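You operate a simulated robot arm through the tools that you are given. There is no shell and no other tool. Be economical: measure what you need, move in short steps, check, and stop when the job is done.

You are at the controls of a simulated robot arm. One attempt, no reset.

Task
Heat water and warm the towels: yellow and green plugs' sockets on.
Fine: the heater's orange plug's socket off first, so nothing trips; the wash is done, white plug's socket off too.

The check looks at the end state, three seconds after you hand in, the way a careful person would. Anything else that was tipped, shoved, dropped, spilled or broken makes it a failure. Flat cloth is picked up by pressing the open fingertips on it (5 to 10 N) and closing them slowly along it; thin cloth reads only 2 to 8 mm in the jaws.

Robot
A 6-joint arm with a two-finger parallel gripper, fixed in place. Base frame: the origin is at the foot of the arm, x ahead of it, y to its left, z up; the work surface is at about z = 0.62. Units: m, degrees, N and s.
With the tool pointing down near the work surface it reaches from about 0.1 to 0.7 m from the base axis. Its first joint turns from -66.0 to 66.0 degrees. Payload 2.45 kg.
The TCP is the grasp point between the finger pads, 0.024 m short of the fingertips. In the tool frame z runs along the fingers and y along their closing line. Largest opening 0.068 m; finger width 0.017, thickness 0.01; the body of the gripper, 0.04 by 0.07 m, starts 0.041 m behind the TCP.
Orientation is that of the tool frame in the base frame, as a unit quaternion [x, y, z, w]. With the fingers straight down and closing along the base's y, the tool's x points along the base's -x, its y along +y and its z along -z.

Tools
- The arm moves only by the tool send_rows. Its argument "motion" is a list of rows, each an object (a shift or turn left out is 0, a gripper value left out holds the last) with "gripper": the opening, from 0 (shut) to 1 (fully open); "travel": the shift along the tool's x, y, z in m, a list of three; "dr": the turn, a rotation vector about the tool's x, y, z in degrees, a list of three. In form: [{"gripper": gripper, "travel": [x, y, z], "dr": [rx, ry, rz]}, ...]. A call has 1 to 8 rows; each row is the pose to reach, as a shift and turn from the pose commanded when the call began, along the tool's axes at that moment. Each row takes 0.2 s and may step no farther than 0.05 m and 8.6 degrees from the row before; otherwise, or with a gripper value out of range, the whole call is refused. Where a pose cannot be reached the arm comes as near as it can. A force on the tool above 40 N (or 10 N above the force at the start of the call, whichever is more), or a blocked arm, ends the call early, and 0.2 s more pass. The fingers move at their own pace (about 0.108 m/s each) and stop on an object; they squeeze with about 38 N. The grip force told is the motor's: it shows also when the fingers shut on nothing. Time passes only in rows, and 0.2 s behind the last, so rows that repeat a pose let the fingers close. It gives the time, the measured TCP pose, the force on the tool (base axes), the opening and the grip force at its end, in the units of the frame above (readings bear some noise), with the torque about the TCP (base axes, N m) and any sound that the robot's microphone picked up.
- Cameras (640 x 400 px; columns grow to the right, rows downward): "scene" is fixed at [0.1718, 0.4103, 1.4941]; the picture's right is [-0.75, -0.66, 0.00], its down [-0.19, 0.21, -0.96] and it looks along [0.63, -0.72, -0.28] (base axes); focal length 340 px, centre (320, 200). "wrist" rides on the gripper at [0.084, 0.011, -0.075] in the tool frame; the picture's right is [-0.13, 0.99, 0.00], its down [-0.60, -0.08, -0.79] and it looks along [-0.79, -0.10, 0.61] (tool axes); focal length 251 px, centre (320, 200). There is no depth. A picture from a camera that has moved, and an enlarged one, comes with that camera's place and axes in the base frame and with its lens.
- camera(camera): a new picture of that camera. It takes no simulated time.
- enlarge(camera, box): a new picture of the part [left, top, right, bottom] of that camera's present view, enlarged. It takes no simulated time.
- sign_off(): hands the job in; it is judged then, once.

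Go step by step. Nothing tells you positions but the pictures and the camera data: compare them with the known pose of the tool, close in by small moves and look again before you grip or let go. The budget is 120 turns and 64 pictures, counting those below and the enlarged ones. Unless the task says otherwise, let go and move clear before handing in, and close with one line.

The tools are called after "Request:" as name(argument=value, ...) on one line, values as JSON. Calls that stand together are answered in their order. send_rows: Moves the arm, as the interface text tells. Its arguments: {"type":"object","properties":{"motion":{"type":"array"}},"required":["motion"]} The other tools are called the same way: camera (camera) takes a picture; enlarge (camera, box) takes an enlarged picture of a part of a camera's view; sign_off () hands the job in.

At the start:

```text
t: 0.0
position: [0.4748, 0.0339, 1.4102]
ee_rot: [0.0, 1.0, 0.0, 0.001]
wrist_force: [0.2, 0.7, 0.0]
moment: [0.03, 0.03, -0.01]
grip_width: 0.0682
gripper_force: 0.0
```

scene: 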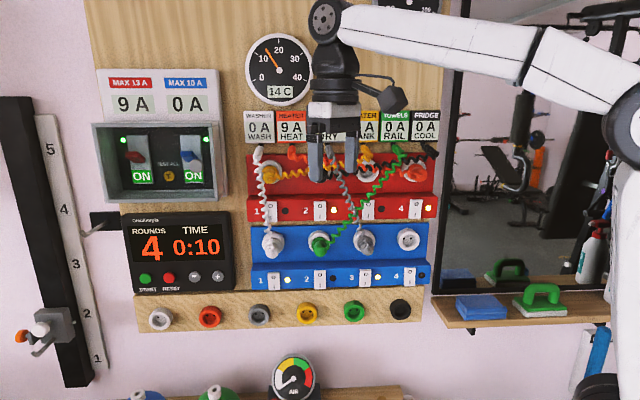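
wrist: 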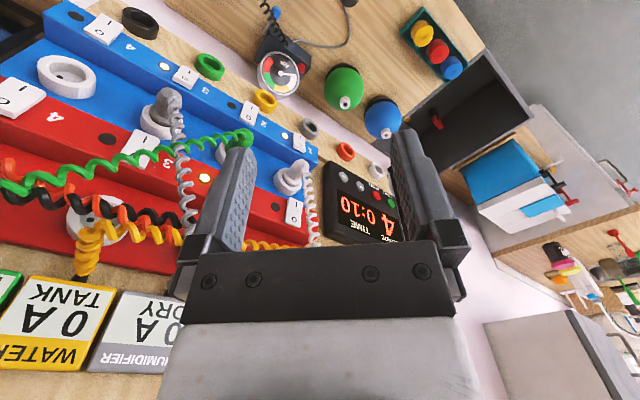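

I see a wall panel with a red and a blue strip of switched sockets, cords crossing between them, and breaker limits (13 A red, 10 A blue). I'll enlarge the view to trace which plug sits in which socket.

Request:
enlarge(camera="scene", box=[240, 100, 440, 225])

Request:
enlarge(camera="scene", box=[240, 200, 440, 325])

Request:
enlarge(camera="scene", box=[80, 60, 240, 210])

```text
3.20 times, centred on (340, 162) of scene
camera zoom: at [0.1718, 0.4103, 1.4941], right [-0.75, -0.66, 0.0], down [-0.19, 0.21, -0.96], along [0.63, -0.72, -0.28], focal length 1088 px, centre (256, 320)
```

zoom: 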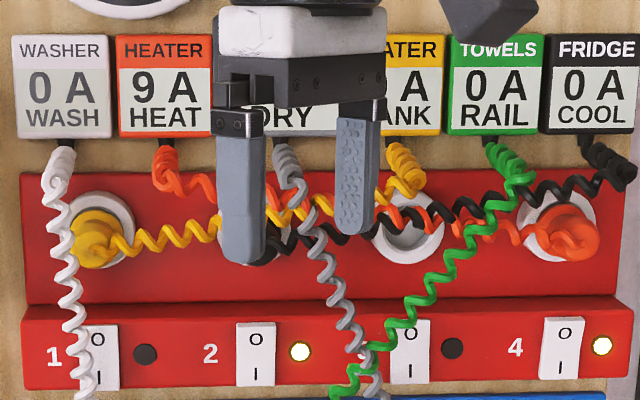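

```text
3.20 times, centred on (340, 262) of scene
camera zoom: at [0.1718, 0.4103, 1.4941], right [-0.75, -0.66, 0.0], down [-0.19, 0.21, -0.96], along [0.63, -0.72, -0.28], focal length 1088 px, centre (256, 0)
```

zoom: 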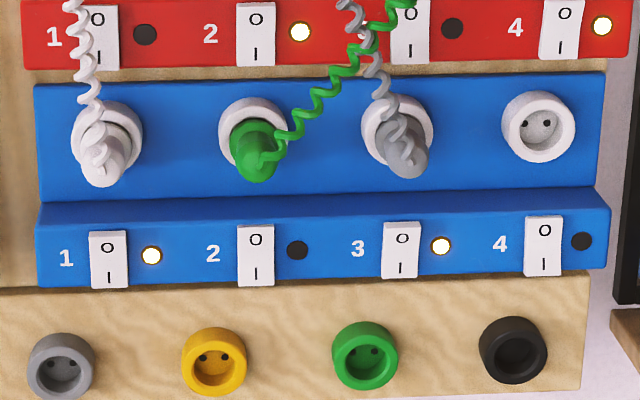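

```text
2.67 times, centred on (160, 135) of scene
camera zoom: at [0.1718, 0.4103, 1.4941], right [-0.75, -0.66, 0.0], down [-0.19, 0.21, -0.96], along [0.63, -0.72, -0.28], focal length 906 px, centre (747, 373)
```

zoom: 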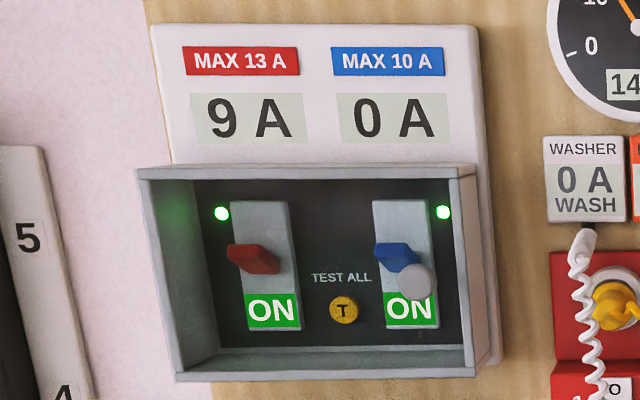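

Red strip: 1 is yellow (off), 2 is black (on), 3 is empty and 4 is orange (on). Blue strip: 1 is white (on), 2 is green (off) and 3 is grey (on). Triangulating puts the red rockers from (0.702,-0.036) to (0.477,-0.247) at z≈1.268 and the blue ones at z≈1.106, so the wall's inward normal is about (0.68,-0.73,0). Next I yaw the tool towards the wall and close the fingers.

Request:
send_rows(motion=[{"gripper": 0, "dr": [0, 0, 8]}, {"gripper": 0, "dr": [0, 0, 16]}, {"gripper": 0, "dr": [0, 0, 24]}, {"gripper": 0, "dr": [0, 0, 32]}, {"gripper": 0, "dr": [0, 0, 40]}, {"gripper": 0, "dr": [0, 0, 47]}])

```text
t: 1.4
position: [0.4738, 0.0343, 1.4092]
ee_rot: [0.4, 0.917, 0.0, 0.001]
wrist_force: [0.2, 0.7, -0.3]
moment: [-0.02, 0.01, 0.0]
grip_width: 0.0
gripper_force: 23.8
```

The tool's x axis now points out from the wall. Now I tilt the fingers towards the wall.

Request:
send_rows(motion=[{"dr": [0, -8.5, 0]}, {"dr": [0, -17, 0]}, {"dr": [0, -25.5, 0]}, {"dr": [0, -34, 0]}, {"dr": [0, -42.5, 0]}, {"dr": [0, -51, 0]}])

Request:
camera(camera="scene")

Request:
camera(camera="wrist")

```text
t: 2.8
position: [0.4746, 0.0349, 1.4104]
ee_rot: [0.36, 0.827, -0.17, 0.397]
wrist_force: [0.2, 0.2, -0.3]
moment: [-0.03, -0.01, -0.02]
grip_width: 0.0
gripper_force: 23.3
```

```text
58 pictures are left
```

scene: 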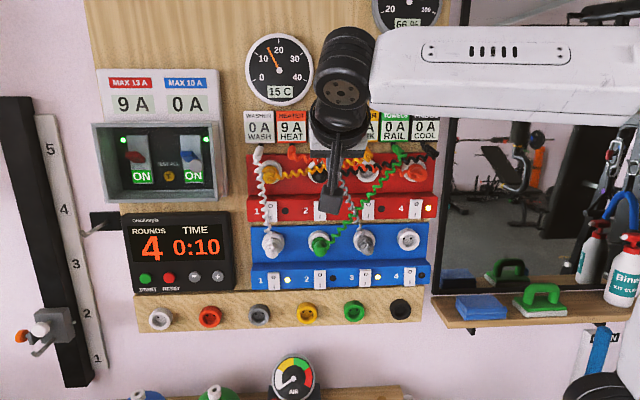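

```text
57 pictures are left
camera wrist: at [0.4055, 0.1249, 1.3902], right [0.78, 0.62, 0.1], down [-0.22, 0.12, 0.97], along [0.59, -0.78, 0.23], focal length 251 px, centre (320, 200)
```

wrist: 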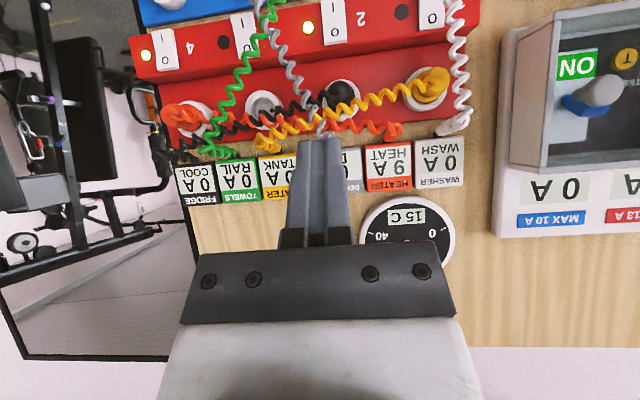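

The arm follows well. I'll tilt further to about 15° below horizontal, then move in front of the red 4 rocker (orange), staying back from the wall.

Request:
send_rows(motion=[{"dr": [0, -8, 0]}, {"dr": [0, -16, 0]}, {"dr": [0, -24, 0]}, {"dr": [0, -24, 0]}])

Request:
send_rows(motion=[{"travel": [0, -0.045, 0]}, {"travel": [0, -0.09, 0]}, {"travel": [0, -0.14, 0]}, {"travel": [0, -0.19, 0]}, {"travel": [0.035, -0.19, 0.02]}, {"travel": [0.066, -0.19, 0.05]}, {"travel": [0.066, -0.19, 0.09]}, {"travel": [0.066, -0.19, 0.09]}])

Request:
camera(camera="scene")

Request:
camera(camera="wrist")

```text
t: 3.8
position: [0.4742, 0.0351, 1.409]
ee_rot: [0.316, 0.727, -0.241, 0.56]
wrist_force: [0.0, -0.2, 0.1]
moment: [0.02, -0.02, 0.03]
grip_width: 0.0
gripper_force: 23.8
```

```text
t: 5.6
position: [0.4701, -0.1482, 1.2808]
ee_rot: [0.317, 0.728, -0.242, 0.558]
wrist_force: [0.3, -0.5, -0.9]
moment: [-0.01, -0.02, 0.01]
grip_width: 0.0002
gripper_force: 23.6
out of reach, approached as far as the arm can: row 1, 2, 3, 4, 5, 6, 7, 8
```

```text
56 pictures are left
```

scene: 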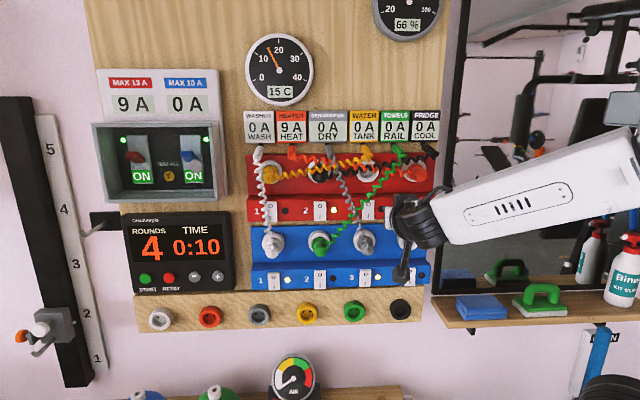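

```text
55 pictures are left
camera wrist: at [0.4122, -0.0709, 1.2185], right [0.75, 0.65, 0.13], down [-0.48, 0.39, 0.79], along [0.46, -0.65, 0.6], focal length 251 px, centre (320, 200)
```

wrist: 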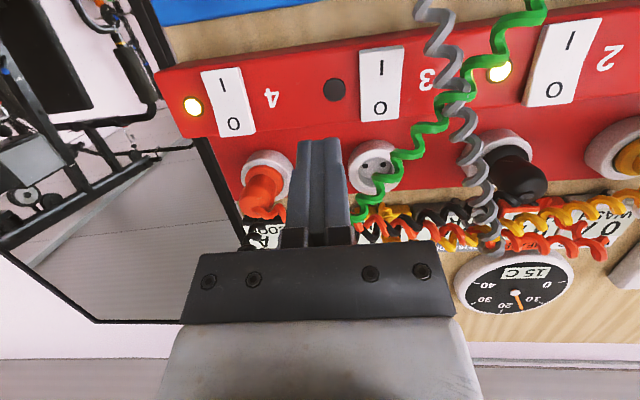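

The tool-normal pose at red 4 is too close to the arm's base, so the arm stopped short, between sockets 3 and 4 and about 5 cm off the wall. I'll turn the tool about the vertical, towards the arm's radial direction, which gives it more room.

Request:
send_rows(motion=[{"dr": [-7.7, 0, -2.1]}, {"dr": [-15.4, 0, -4.1]}])

```text
t: 6.2
position: [0.4869, -0.1541, 1.2731]
ee_rot: [0.213, 0.764, -0.161, 0.587]
wrist_force: [-0.1, 0.4, 0.0]
moment: [-0.01, 0.0, 0.02]
grip_width: 0.0001
gripper_force: 24.0
out of reach, approached as far as the arm can: row 1, 2
```

That made it worse, because the limit is on the wrist being too near the base axis. I'll turn the other way, to azimuth about -62°, so the wrist swings out to the left of socket 4.

Request:
send_rows(motion=[{"dr": [7.7, 0, 2.1]}, {"dr": [15.4, 0, 4.1]}, {"dr": [23.1, 0, 6.2]}, {"dr": [29, 0, 7.8]}, {"dr": [29, 0, 7.8]}])

Request:
camera(camera="wrist")

```text
t: 7.4
position: [0.4872, -0.1547, 1.2728]
ee_rot: [0.404, 0.683, -0.308, 0.525]
wrist_force: [-0.1, -0.2, -0.5]
moment: [0.0, 0.02, 0.01]
grip_width: 0.0002
gripper_force: 24.0
```

```text
54 pictures are left
camera wrist: at [0.4502, -0.0656, 1.2103], right [0.88, 0.45, 0.13], down [-0.37, 0.49, 0.79], along [0.29, -0.74, 0.6], focal length 251 px, centre (320, 200)
```

wrist: 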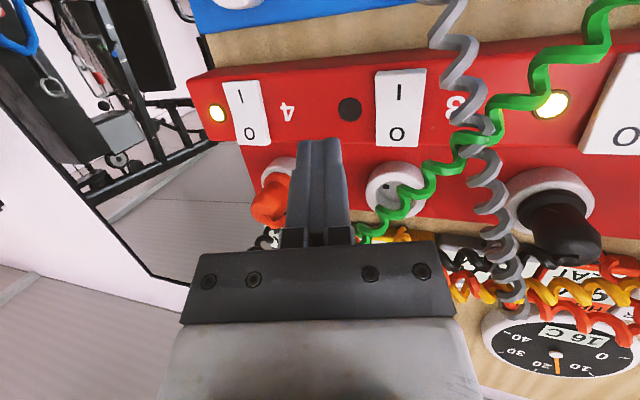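

The pose is steady and red 4's rocker refines to about (0.478, -0.248, 1.268), with its O end at the top. I'll move to about 3 cm in front of the O end.

Request:
send_rows(motion=[{"travel": [-0.014, -0.026, 0.0]}, {"travel": [-0.028, -0.052, 0.01]}, {"travel": [-0.0282, -0.052, 0.0194]}, {"travel": [-0.0282, -0.052, 0.0194]}])

Request:
camera(camera="wrist")

Request:
camera(camera="scene")

```text
t: 8.4
position: [0.4531, -0.2035, 1.2943]
ee_rot: [0.404, 0.683, -0.308, 0.524]
wrist_force: [0.4, -0.1, -0.7]
moment: [0.0, 0.0, 0.02]
grip_width: 0.0
gripper_force: 23.7
```

```text
53 pictures are left
camera wrist: at [0.4171, -0.1137, 1.2322], right [0.88, 0.45, 0.13], down [-0.37, 0.49, 0.79], along [0.29, -0.74, 0.6], focal length 251 px, centre (320, 200)
```

wrist: 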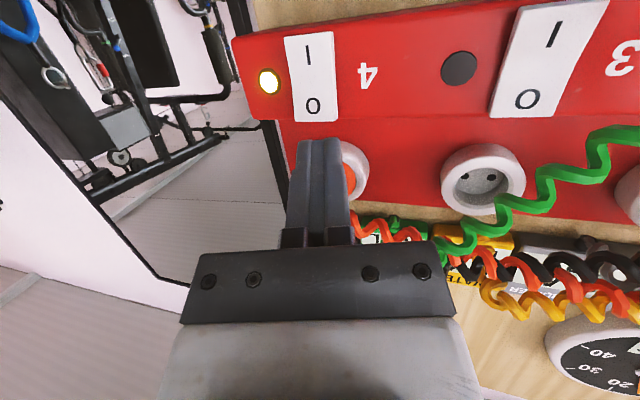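

```text
52 pictures are left
```

scene: 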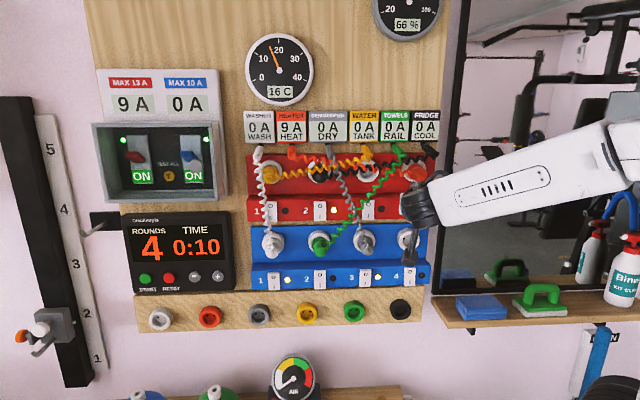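

The fingertips project onto the O end of red 4. I'll advance slowly.

Request:
send_rows(motion=[{"travel": [0, 0, 0.012]}, {"travel": [0, 0, 0.022]}, {"travel": [0, 0, 0.028]}, {"travel": [0, 0, 0.032]}])

Request:
camera(camera="wrist")

```text
t: 9.4
position: [0.4688, -0.2287, 1.2863]
ee_rot: [0.403, 0.684, -0.307, 0.525]
wrist_force: [-12.4, 16.3, 3.2]
moment: [-0.09, -0.06, 0.15]
grip_width: 0.0
gripper_force: 23.6
```

```text
51 pictures are left
camera wrist: at [0.4319, -0.1396, 1.2243], right [0.88, 0.45, 0.13], down [-0.37, 0.49, 0.79], along [0.29, -0.74, 0.6], focal length 251 px, centre (320, 200)
```

wrist: 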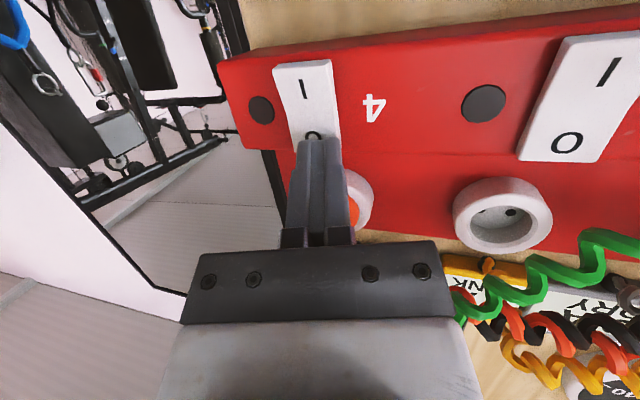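

The red 4 light is out, so the heater is off. I'll retract back along the same path.

Request:
send_rows(motion=[{"travel": [0, 0, -0.02]}, {"travel": [0, 0, -0.032]}, {"travel": [0.002, 0.026, -0.034]}, {"travel": [0.002, 0.052, -0.05]}, {"travel": [0.002, 0.09, -0.07]}, {"travel": [0.002, 0.12, -0.09]}, {"travel": [0.002, 0.12, -0.09]}])

Request:
camera(camera="scene")

```text
t: 11.0
position: [0.5317, -0.0945, 1.3096]
ee_rot: [0.404, 0.683, -0.308, 0.525]
wrist_force: [0.2, 0.2, -0.5]
moment: [0.0, -0.01, 0.02]
grip_width: 0.0002
gripper_force: 23.6
```

```text
50 pictures are left
```

scene: 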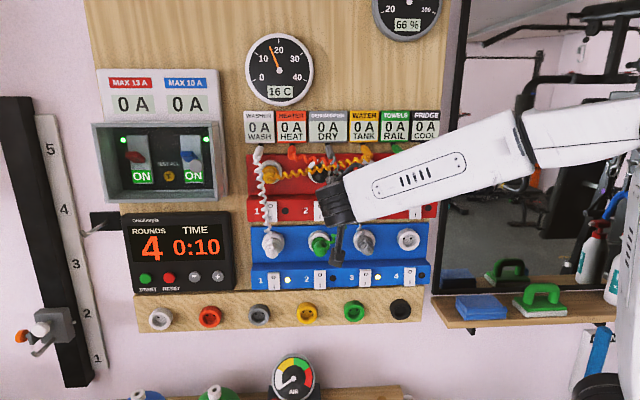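

The heater now reads 0 A. I'll back off from the wall and turn to face it squarely for red 1.

Request:
send_rows(motion=[{"travel": [0.007, -0.008, -0.028]}, {"travel": [0.015, -0.0156, -0.056]}, {"travel": [0.015, -0.0156, -0.056], "dr": [-7.2, 0, -1.9]}, {"travel": [0.015, -0.0156, -0.056], "dr": [-14.5, 0, -3.9]}, {"travel": [0.015, -0.0156, -0.056], "dr": [-14.5, 0, -3.9]}])

```text
t: 12.2
position: [0.4891, -0.0527, 1.3083]
ee_rot: [0.31, 0.73, -0.236, 0.562]
wrist_force: [0.3, 0.6, -0.8]
moment: [-0.01, 0.01, 0.01]
grip_width: 0.0
gripper_force: 23.2
```

Now I move left to stand off in front of red 1.

Request:
send_rows(motion=[{"travel": [0, 0.045, 0]}, {"travel": [0, 0.09, 0]}, {"travel": [0, 0.13, 0]}, {"travel": [0.01, 0.163, 0.01]}, {"travel": [0.018, 0.163, 0.03]}, {"travel": [0.018, 0.163, 0.03]}])

Request:
camera(camera="wrist")

Request:
camera(camera="scene")

```text
t: 13.6
position: [0.6223, 0.0436, 1.2839]
ee_rot: [0.311, 0.729, -0.237, 0.561]
wrist_force: [0.0, -0.4, 0.0]
moment: [0.01, -0.01, 0.03]
grip_width: 0.0
gripper_force: 23.7
```

```text
49 pictures are left
camera wrist: at [0.5649, 0.1204, 1.2213], right [0.74, 0.66, 0.13], down [-0.48, 0.38, 0.79], along [0.47, -0.64, 0.6], focal length 251 px, centre (320, 200)
```

wrist: 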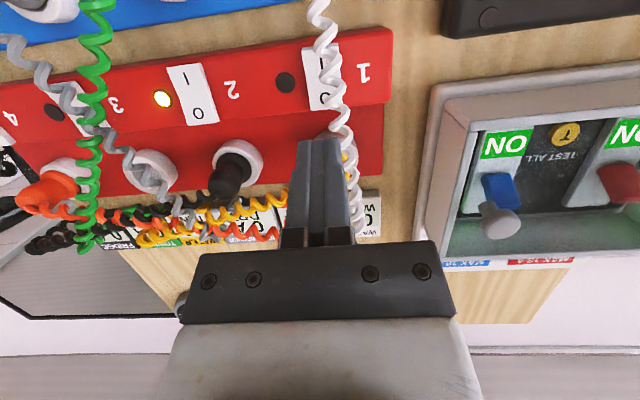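

```text
48 pictures are left
```

scene: 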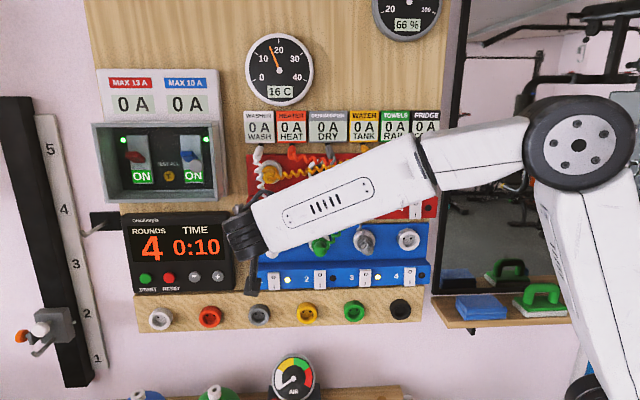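

Request:
enlarge(camera="wrist", box=[240, 0, 420, 160])

```text
2.50 times, centred on (330, 80) of wrist
camera zoom: at [0.5649, 0.1204, 1.2213], right [0.74, 0.66, 0.13], down [-0.48, 0.38, 0.79], along [0.47, -0.64, 0.6], focal length 629 px, centre (295, 500)
```

zoom: 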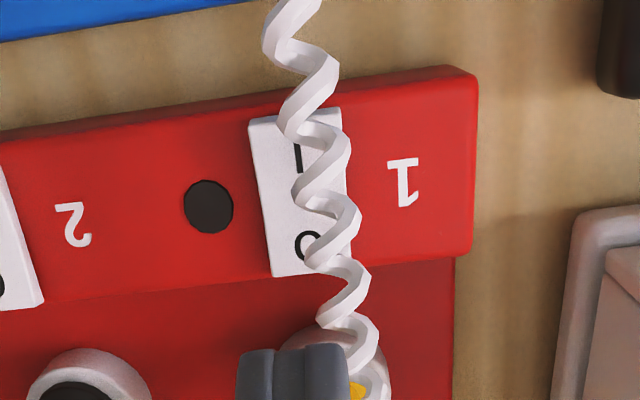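

The white cord hangs about 5 cm in front of red 1, over its left half. I'll approach obliquely from the right, with the tool at azimuth -22°, so the fingers slip in beside and behind it to the I end.

Request:
send_rows(motion=[{"travel": [0, -0.018, 0]}, {"travel": [0, -0.0354, 0], "dr": [-8, 0, -2.1]}, {"travel": [0, -0.0354, 0], "dr": [-16, 0, -4.3]}, {"travel": [0, -0.0354, 0.01], "dr": [-24.1, 0, -6.5]}, {"travel": [0, -0.0354, 0.022], "dr": [-24.1, 0, -6.5]}, {"travel": [0, -0.0354, 0.022], "dr": [-24.1, 0, -6.5]}])

Request:
camera(camera="wrist")

```text
t: 15.0
position: [0.6119, 0.0029, 1.2791]
ee_rot: [0.146, 0.779, -0.111, 0.599]
wrist_force: [0.8, -0.5, -0.8]
moment: [0.01, -0.01, 0.0]
grip_width: 0.0
gripper_force: 23.4
```

```text
46 pictures are left
camera wrist: at [0.5273, 0.0479, 1.2154], right [0.39, 0.91, 0.13], down [-0.6, 0.14, 0.79], along [0.7, -0.38, 0.6], focal length 251 px, centre (320, 200)
```

wrist: 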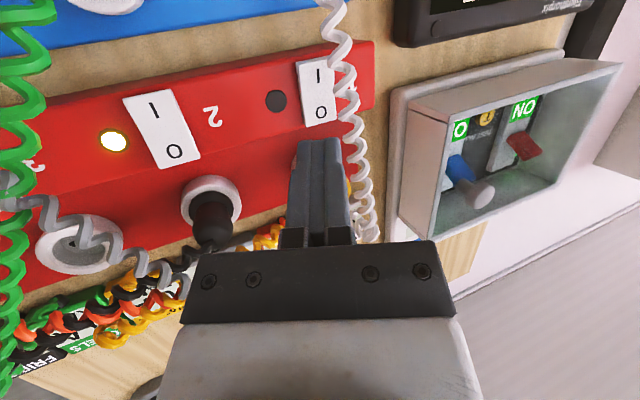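

The cord is clear of the path and the tip projects onto red 1's I end. I'll shift slightly down and right, then advance.

Request:
send_rows(motion=[{"travel": [0.004, -0.004, 0.015]}, {"travel": [0.004, -0.004, 0.03]}, {"travel": [0.004, -0.004, 0.045]}, {"travel": [0.004, -0.004, 0.052]}])

Request:
camera(camera="wrist")

```text
t: 16.0
position: [0.6571, -0.017, 1.2611]
ee_rot: [0.145, 0.779, -0.111, 0.599]
wrist_force: [0.4, 0.0, 0.0]
moment: [0.0, -0.01, -0.02]
grip_width: 0.0001
gripper_force: 24.0
```

```text
45 pictures are left
camera wrist: at [0.5731, 0.0274, 1.1982], right [0.39, 0.91, 0.13], down [-0.6, 0.14, 0.79], along [0.7, -0.38, 0.6], focal length 251 px, centre (320, 200)
```

wrist: 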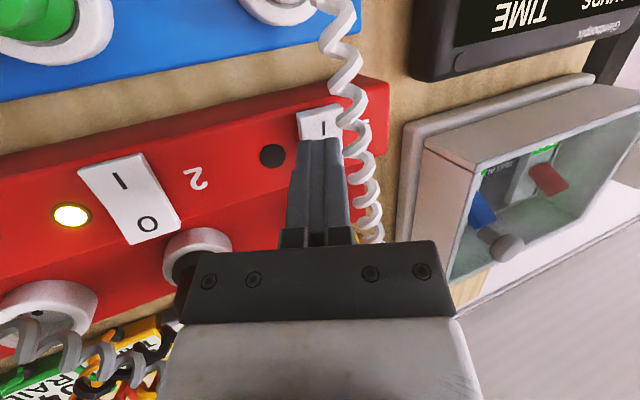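

About 2 cm remains and the tip is lined up on the I. I'll nudge a little further from the cord and press.

Request:
send_rows(motion=[{"travel": [0.003, -0.003, 0.006]}, {"travel": [0.003, -0.003, 0.012]}, {"travel": [0.003, -0.003, 0.017]}, {"travel": [0.003, -0.003, 0.021]}])

Request:
camera(camera="wrist")

```text
t: 17.0
position: [0.6697, -0.0254, 1.2525]
ee_rot: [0.145, 0.779, -0.11, 0.599]
wrist_force: [-28.9, 5.7, 4.2]
moment: [-0.07, -0.09, -0.36]
grip_width: 0.0
gripper_force: 23.1
stopped in row 4: the force on the tool passed its limit at 49 N (the readings are from after the stop); the commanded pose is now the measured one
```

```text
44 pictures are left
camera wrist: at [0.5851, 0.0196, 1.1905], right [0.39, 0.91, 0.13], down [-0.6, 0.14, 0.79], along [0.7, -0.38, 0.6], focal length 251 px, centre (320, 200)
```

wrist: 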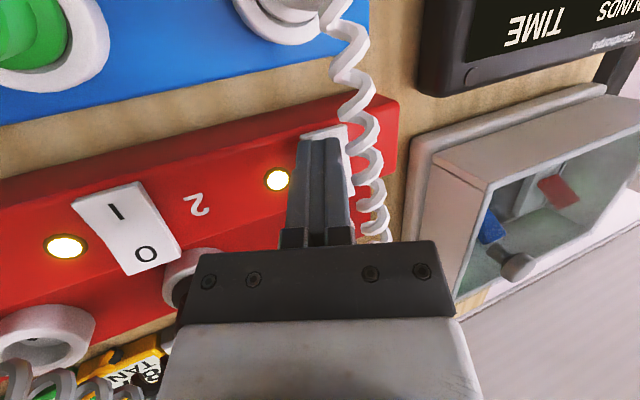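

Red 1's light is on, so the water heater is live. I'll retract straight back along the approach, then turn square to the wall.

Request:
send_rows(motion=[{"travel": [0, -0.001, -0.02]}, {"travel": [0, -0.002, -0.05]}, {"travel": [0, -0.002, -0.085]}, {"travel": [0, -0.002, -0.12]}, {"travel": [0, -0.002, -0.12], "dr": [7.4, 0, 2]}, {"travel": [0, -0.002, -0.12], "dr": [14.8, 0, 4]}, {"travel": [0, -0.002, -0.12], "dr": [22.2, 0, 6]}, {"travel": [0, -0.002, -0.12], "dr": [22.2, 0, 6]}])

Request:
send_rows(motion=[{"dr": [0, -5, 0]}, {"dr": [0, -10, 0]}, {"dr": [0, -10, 0]}])

Request:
camera(camera="scene")

```text
t: 18.8
position: [0.5618, 0.0139, 1.2831]
ee_rot: [0.3, 0.735, -0.228, 0.564]
wrist_force: [1.2, 0.3, -0.8]
moment: [0.04, -0.01, -0.03]
grip_width: 0.0
gripper_force: 23.9
```

```text
t: 19.6
position: [0.5639, 0.013, 1.2835]
ee_rot: [0.277, 0.683, -0.252, 0.627]
wrist_force: [0.8, -0.4, -0.1]
moment: [-0.02, 0.03, 0.0]
grip_width: 0.0
gripper_force: 23.3
```

```text
43 pictures are left
```

scene: 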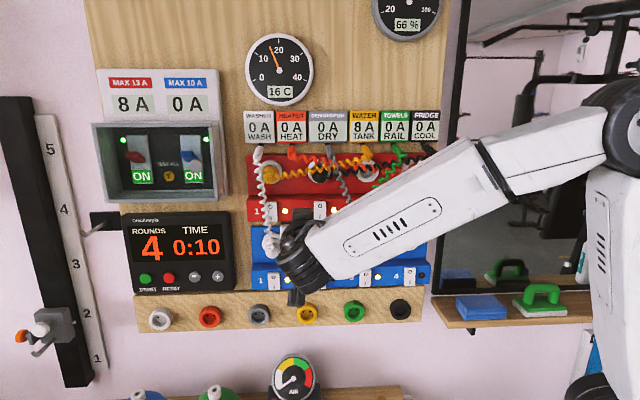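

The water tank reads 8 A with no trip. I'll descend, well clear of the plugs, to the blue strip and line up with blue 2 (green).

Request:
send_rows(motion=[{"travel": [0.045, 0, 0.004]}, {"travel": [0.09, 0, 0.008]}, {"travel": [0.135, 0, 0.012]}, {"travel": [0.179, 0, 0.0157]}, {"travel": [0.179, -0.041, 0.0157]}, {"travel": [0.179, -0.041, 0.0157]}])

Request:
camera(camera="wrist")

Request:
camera(camera="scene")

```text
t: 21.0
position: [0.5325, -0.0154, 1.1035]
ee_rot: [0.277, 0.683, -0.251, 0.627]
wrist_force: [0.2, -0.5, -0.3]
moment: [0.0, -0.02, -0.02]
grip_width: 0.0001
gripper_force: 23.6
```

```text
42 pictures are left
camera wrist: at [0.4808, 0.051, 1.026], right [0.7, 0.7, 0.13], down [-0.59, 0.45, 0.67], along [0.41, -0.54, 0.73], focal length 251 px, centre (320, 200)
```

wrist: 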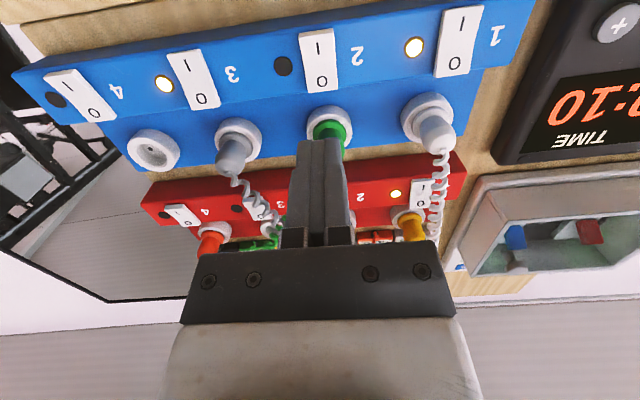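

```text
41 pictures are left
```

scene: 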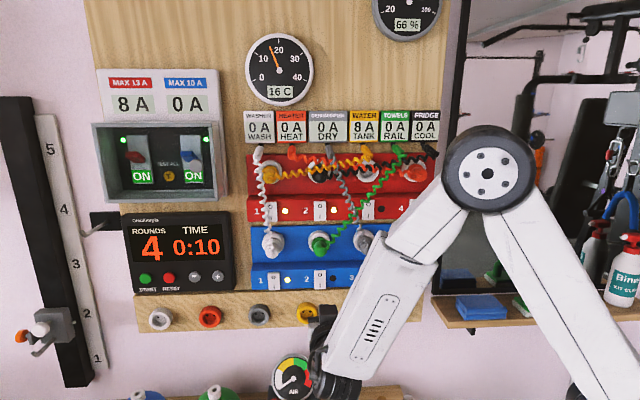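

The tool lines up laterally with blue 2. I'll close in partway and re-check the height against the I end.

Request:
send_rows(motion=[{"travel": [0.003, 0, 0.025]}, {"travel": [0.006, 0, 0.05]}, {"travel": [0.006, 0, 0.07]}, {"travel": [0.006, 0, 0.07]}])

Request:
camera(camera="wrist")

Request:
camera(camera="scene")

```text
t: 22.0
position: [0.5841, -0.0632, 1.0933]
ee_rot: [0.278, 0.683, -0.252, 0.627]
wrist_force: [-0.4, 0.7, -0.2]
moment: [0.03, -0.02, 0.0]
grip_width: 0.0
gripper_force: 23.3
```

```text
40 pictures are left
camera wrist: at [0.5319, 0.0032, 1.015], right [0.7, 0.7, 0.13], down [-0.59, 0.45, 0.67], along [0.41, -0.54, 0.73], focal length 251 px, centre (320, 200)
```

wrist: 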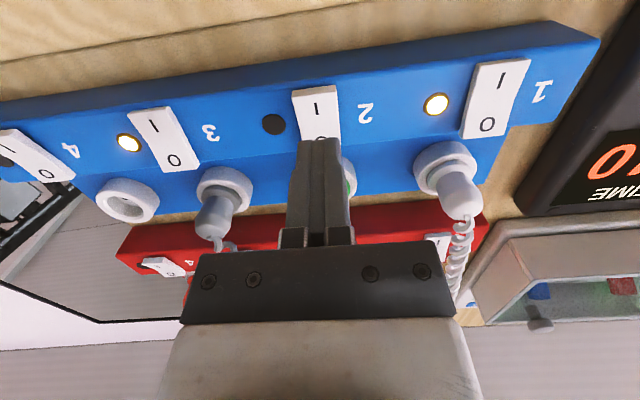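

```text
39 pictures are left
```

scene: 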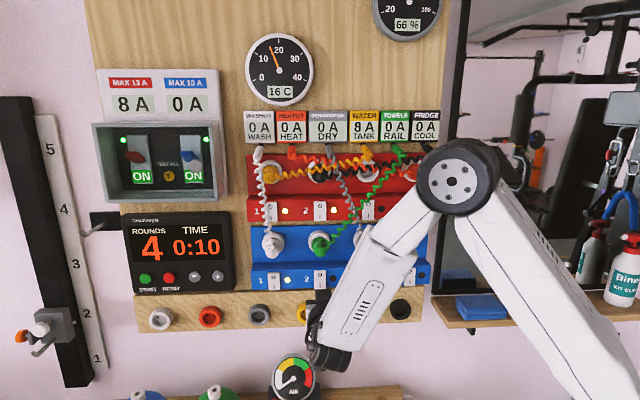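

The tip currently heads for the middle of the rocker, so I'll lower it by about 12 mm, advance a little and look again.

Request:
send_rows(motion=[{"travel": [0.006, 0, 0]}, {"travel": [0.012, 0, 0]}, {"travel": [0.012, -0.001, 0.006]}, {"travel": [0.012, -0.001, 0.01]}])

Request:
camera(camera="wrist")

```text
t: 23.0
position: [0.5903, -0.07, 1.0781]
ee_rot: [0.277, 0.683, -0.252, 0.627]
wrist_force: [-1.0, -0.7, 0.8]
moment: [0.0, -0.02, 0.01]
grip_width: 0.0001
gripper_force: 23.4
```

```text
38 pictures are left
camera wrist: at [0.5381, -0.004, 1.001], right [0.7, 0.7, 0.13], down [-0.59, 0.45, 0.67], along [0.41, -0.54, 0.73], focal length 251 px, centre (320, 200)
```

wrist: 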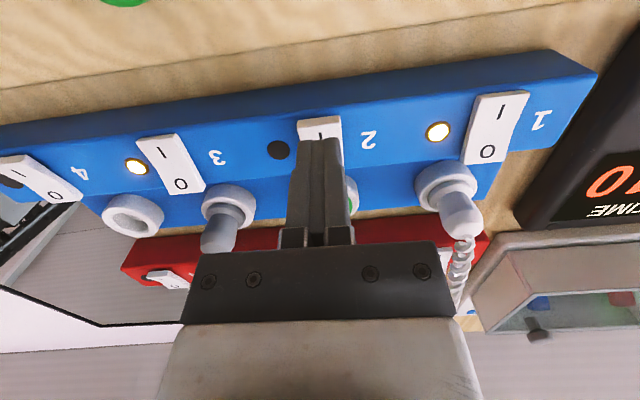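

The tip is now lined up on blue 2's I. I'll press.

Request:
send_rows(motion=[{"travel": [0, 0, 0.006]}, {"travel": [0, 0, 0.012]}, {"travel": [0, 0, 0.017]}, {"travel": [0, 0, 0.021]}])

Request:
camera(camera="wrist")

```text
t: 24.0
position: [0.606, -0.0846, 1.078]
ee_rot: [0.277, 0.683, -0.252, 0.627]
wrist_force: [0.3, -0.9, 0.1]
moment: [-0.01, 0.0, -0.02]
grip_width: 0.0003
gripper_force: 23.5
```

```text
37 pictures are left
camera wrist: at [0.5534, -0.0182, 0.9994], right [0.7, 0.7, 0.13], down [-0.59, 0.45, 0.67], along [0.41, -0.54, 0.73], focal length 251 px, centre (320, 200)
```

wrist: 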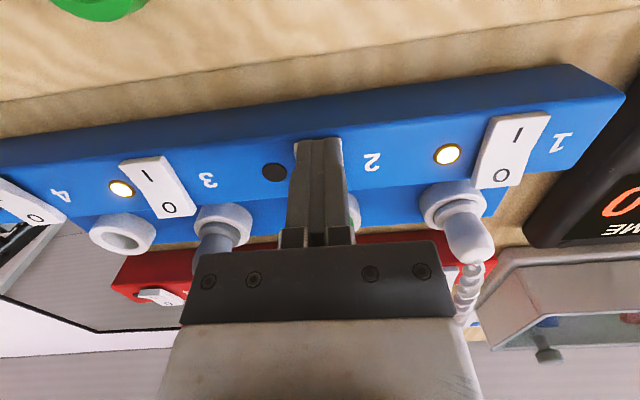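

No contact yet, and the tip is heading near the rocker's lower edge. I'll raise it by about 6 mm and continue.

Request:
send_rows(motion=[{"travel": [-0.006, 0, 0]}, {"travel": [-0.006, 0, 0.005]}, {"travel": [-0.006, 0, 0.01]}, {"travel": [-0.006, 0, 0.014]}])

Request:
camera(camera="wrist")

```text
t: 24.8
position: [0.6083, -0.0888, 1.082]
ee_rot: [0.276, 0.684, -0.253, 0.626]
wrist_force: [-14.1, 10.7, 3.8]
moment: [-0.16, -0.17, -0.12]
grip_width: 0.0001
gripper_force: 23.8
stopped in row 4: the force on the tool passed its limit at 51 N (the readings are from after the stop); the commanded pose is now the measured one
```

```text
36 pictures are left
camera wrist: at [0.5556, -0.0234, 1.0036], right [0.7, 0.71, 0.13], down [-0.59, 0.45, 0.67], along [0.42, -0.54, 0.73], focal length 251 px, centre (320, 200)
```

wrist: 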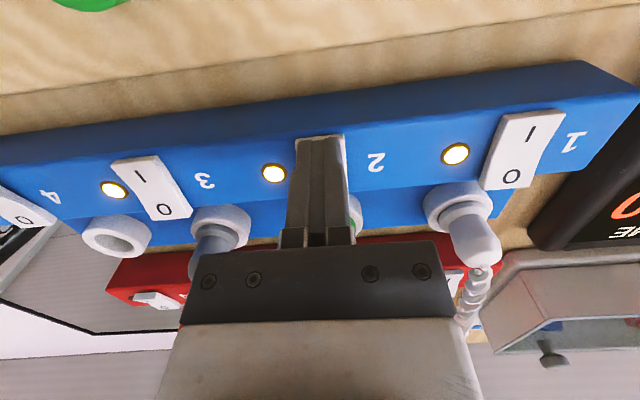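

Blue 2 is lit, so the towel rail is on. I'll retract 5 cm, move one pitch left and line up on blue 1's O end.

Request:
send_rows(motion=[{"travel": [0, 0, -0.025]}, {"travel": [0, 0, -0.05]}, {"travel": [0, 0.045, -0.05]}, {"travel": [-0.01, 0.085, -0.05]}, {"travel": [-0.022, 0.1015, -0.05]}, {"travel": [-0.022, 0.1015, -0.04]}, {"travel": [-0.022, 0.1015, -0.03]}, {"travel": [-0.022, 0.1015, -0.03]}])

Request:
camera(camera="wrist")

Request:
camera(camera="scene")

```text
t: 26.6
position: [0.6595, 0.003, 1.1079]
ee_rot: [0.277, 0.684, -0.252, 0.626]
wrist_force: [1.0, 0.1, 0.4]
moment: [0.05, -0.04, -0.04]
grip_width: 0.0
gripper_force: 23.1
```

```text
35 pictures are left
camera wrist: at [0.6069, 0.0688, 1.0286], right [0.7, 0.71, 0.13], down [-0.59, 0.45, 0.67], along [0.41, -0.54, 0.73], focal length 251 px, centre (320, 200)
```

wrist: 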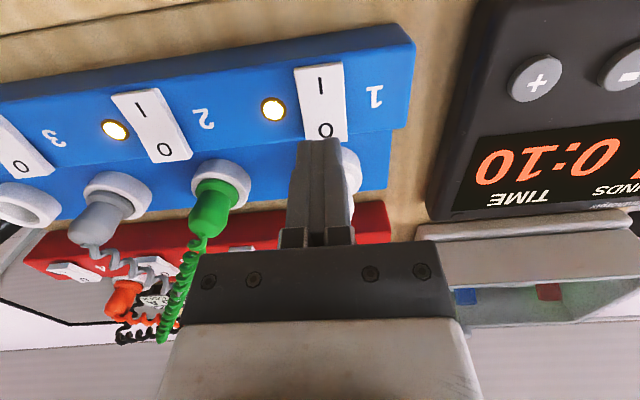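

```text
34 pictures are left
```

scene: 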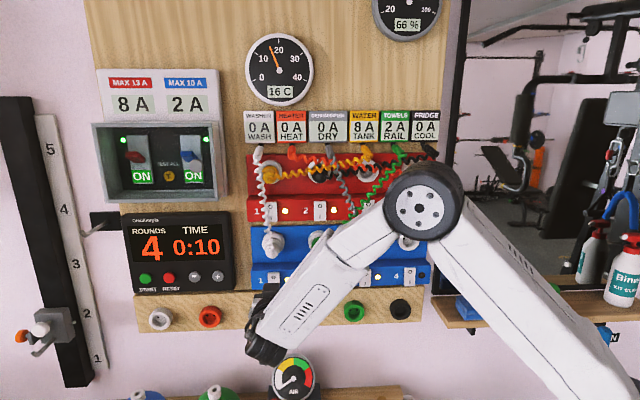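

Blue 1 is right in front and the towel rail reads 2 A. I'll raise about 9 mm onto the O end and press.

Request:
send_rows(motion=[{"travel": [-0.009, 0.002, 0]}, {"travel": [-0.009, 0.002, 0.012]}, {"travel": [-0.009, 0.002, 0.02]}, {"travel": [-0.009, 0.002, 0.025]}, {"travel": [-0.009, 0.002, 0.029]}])

Request:
camera(camera="wrist")

```text
t: 27.8
position: [0.6819, -0.0177, 1.1127]
ee_rot: [0.277, 0.684, -0.253, 0.626]
wrist_force: [-3.9, 1.6, 1.0]
moment: [0.0, 0.03, -0.07]
grip_width: 0.0001
gripper_force: 23.1
```

```text
33 pictures are left
camera wrist: at [0.6292, 0.0499, 1.0346], right [0.7, 0.71, 0.13], down [-0.59, 0.45, 0.67], along [0.42, -0.54, 0.73], focal length 251 px, centre (320, 200)
```

wrist: 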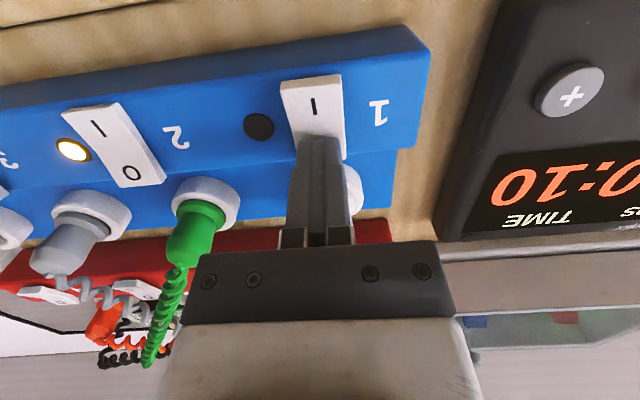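

Blue 1's light is out. I'll retract clear and check the whole panel.

Request:
send_rows(motion=[{"travel": [0, 0, -0.03]}, {"travel": [0, 0, -0.07]}, {"travel": [0, 0, -0.11]}, {"travel": [0.01, -0.03, -0.13]}, {"travel": [0.03, -0.07, -0.14]}, {"travel": [0.05, -0.11, -0.14]}, {"travel": [0.05, -0.11, -0.14]}])

Request:
camera(camera="scene")

Request:
enlarge(camera="scene", box=[240, 180, 440, 305])

Request:
camera(camera="wrist")

```text
t: 29.4
position: [0.5013, 0.0058, 1.0763]
ee_rot: [0.276, 0.684, -0.252, 0.626]
wrist_force: [1.6, -0.3, 0.5]
moment: [0.05, -0.01, 0.01]
grip_width: 0.0
gripper_force: 23.8
```

```text
32 pictures are left
```

scene: 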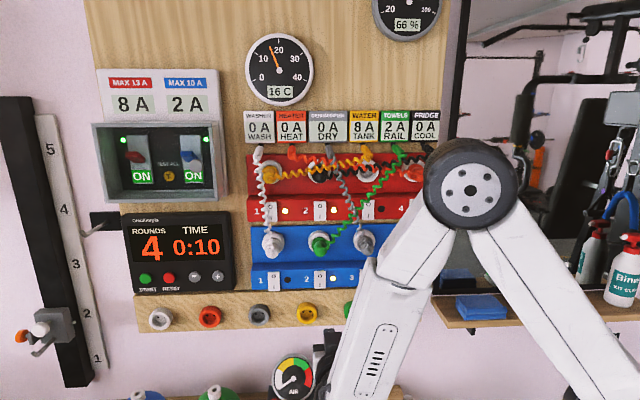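

```text
3.20 times, centred on (340, 242) of scene
camera zoom: at [0.1718, 0.4103, 1.4941], right [-0.75, -0.66, 0.0], down [-0.19, 0.21, -0.96], along [0.63, -0.72, -0.28], focal length 1088 px, centre (256, 64)
```

zoom: 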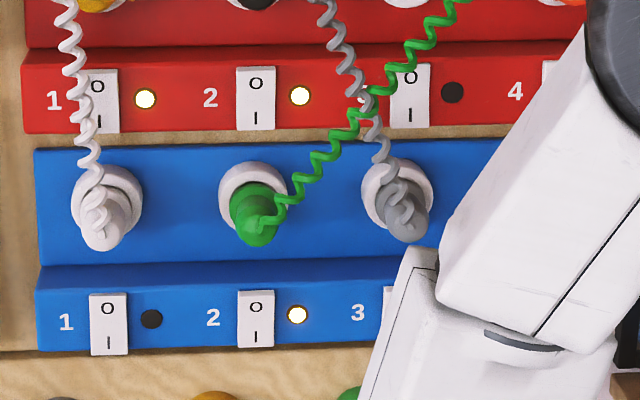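

```text
30 pictures are left
camera wrist: at [0.4494, 0.0725, 0.9985], right [0.7, 0.71, 0.13], down [-0.59, 0.45, 0.67], along [0.41, -0.54, 0.73], focal length 251 px, centre (320, 200)
```

wrist: 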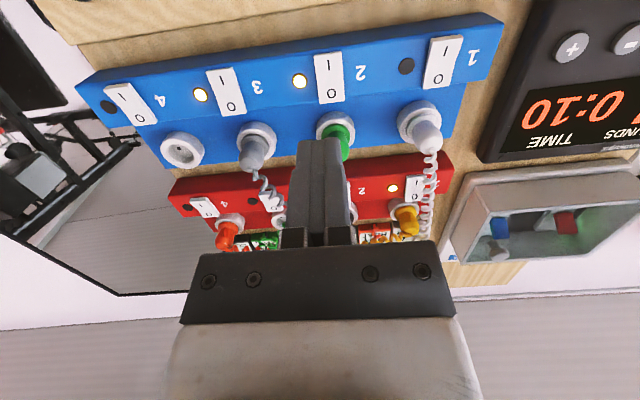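

Yellow and green are on, orange and white are off, and black and grey are untouched and still on. Both breakers still read ON (8 A and 2 A) and the arm is clear, so I'm handing in.

Request:
sign_off()

```text
The job is handed in.
```

The yellow and green plugs' sockets are on, drawing 8 A and 2 A. The orange plug's socket was switched off first and the white one is off too; no breaker tripped.
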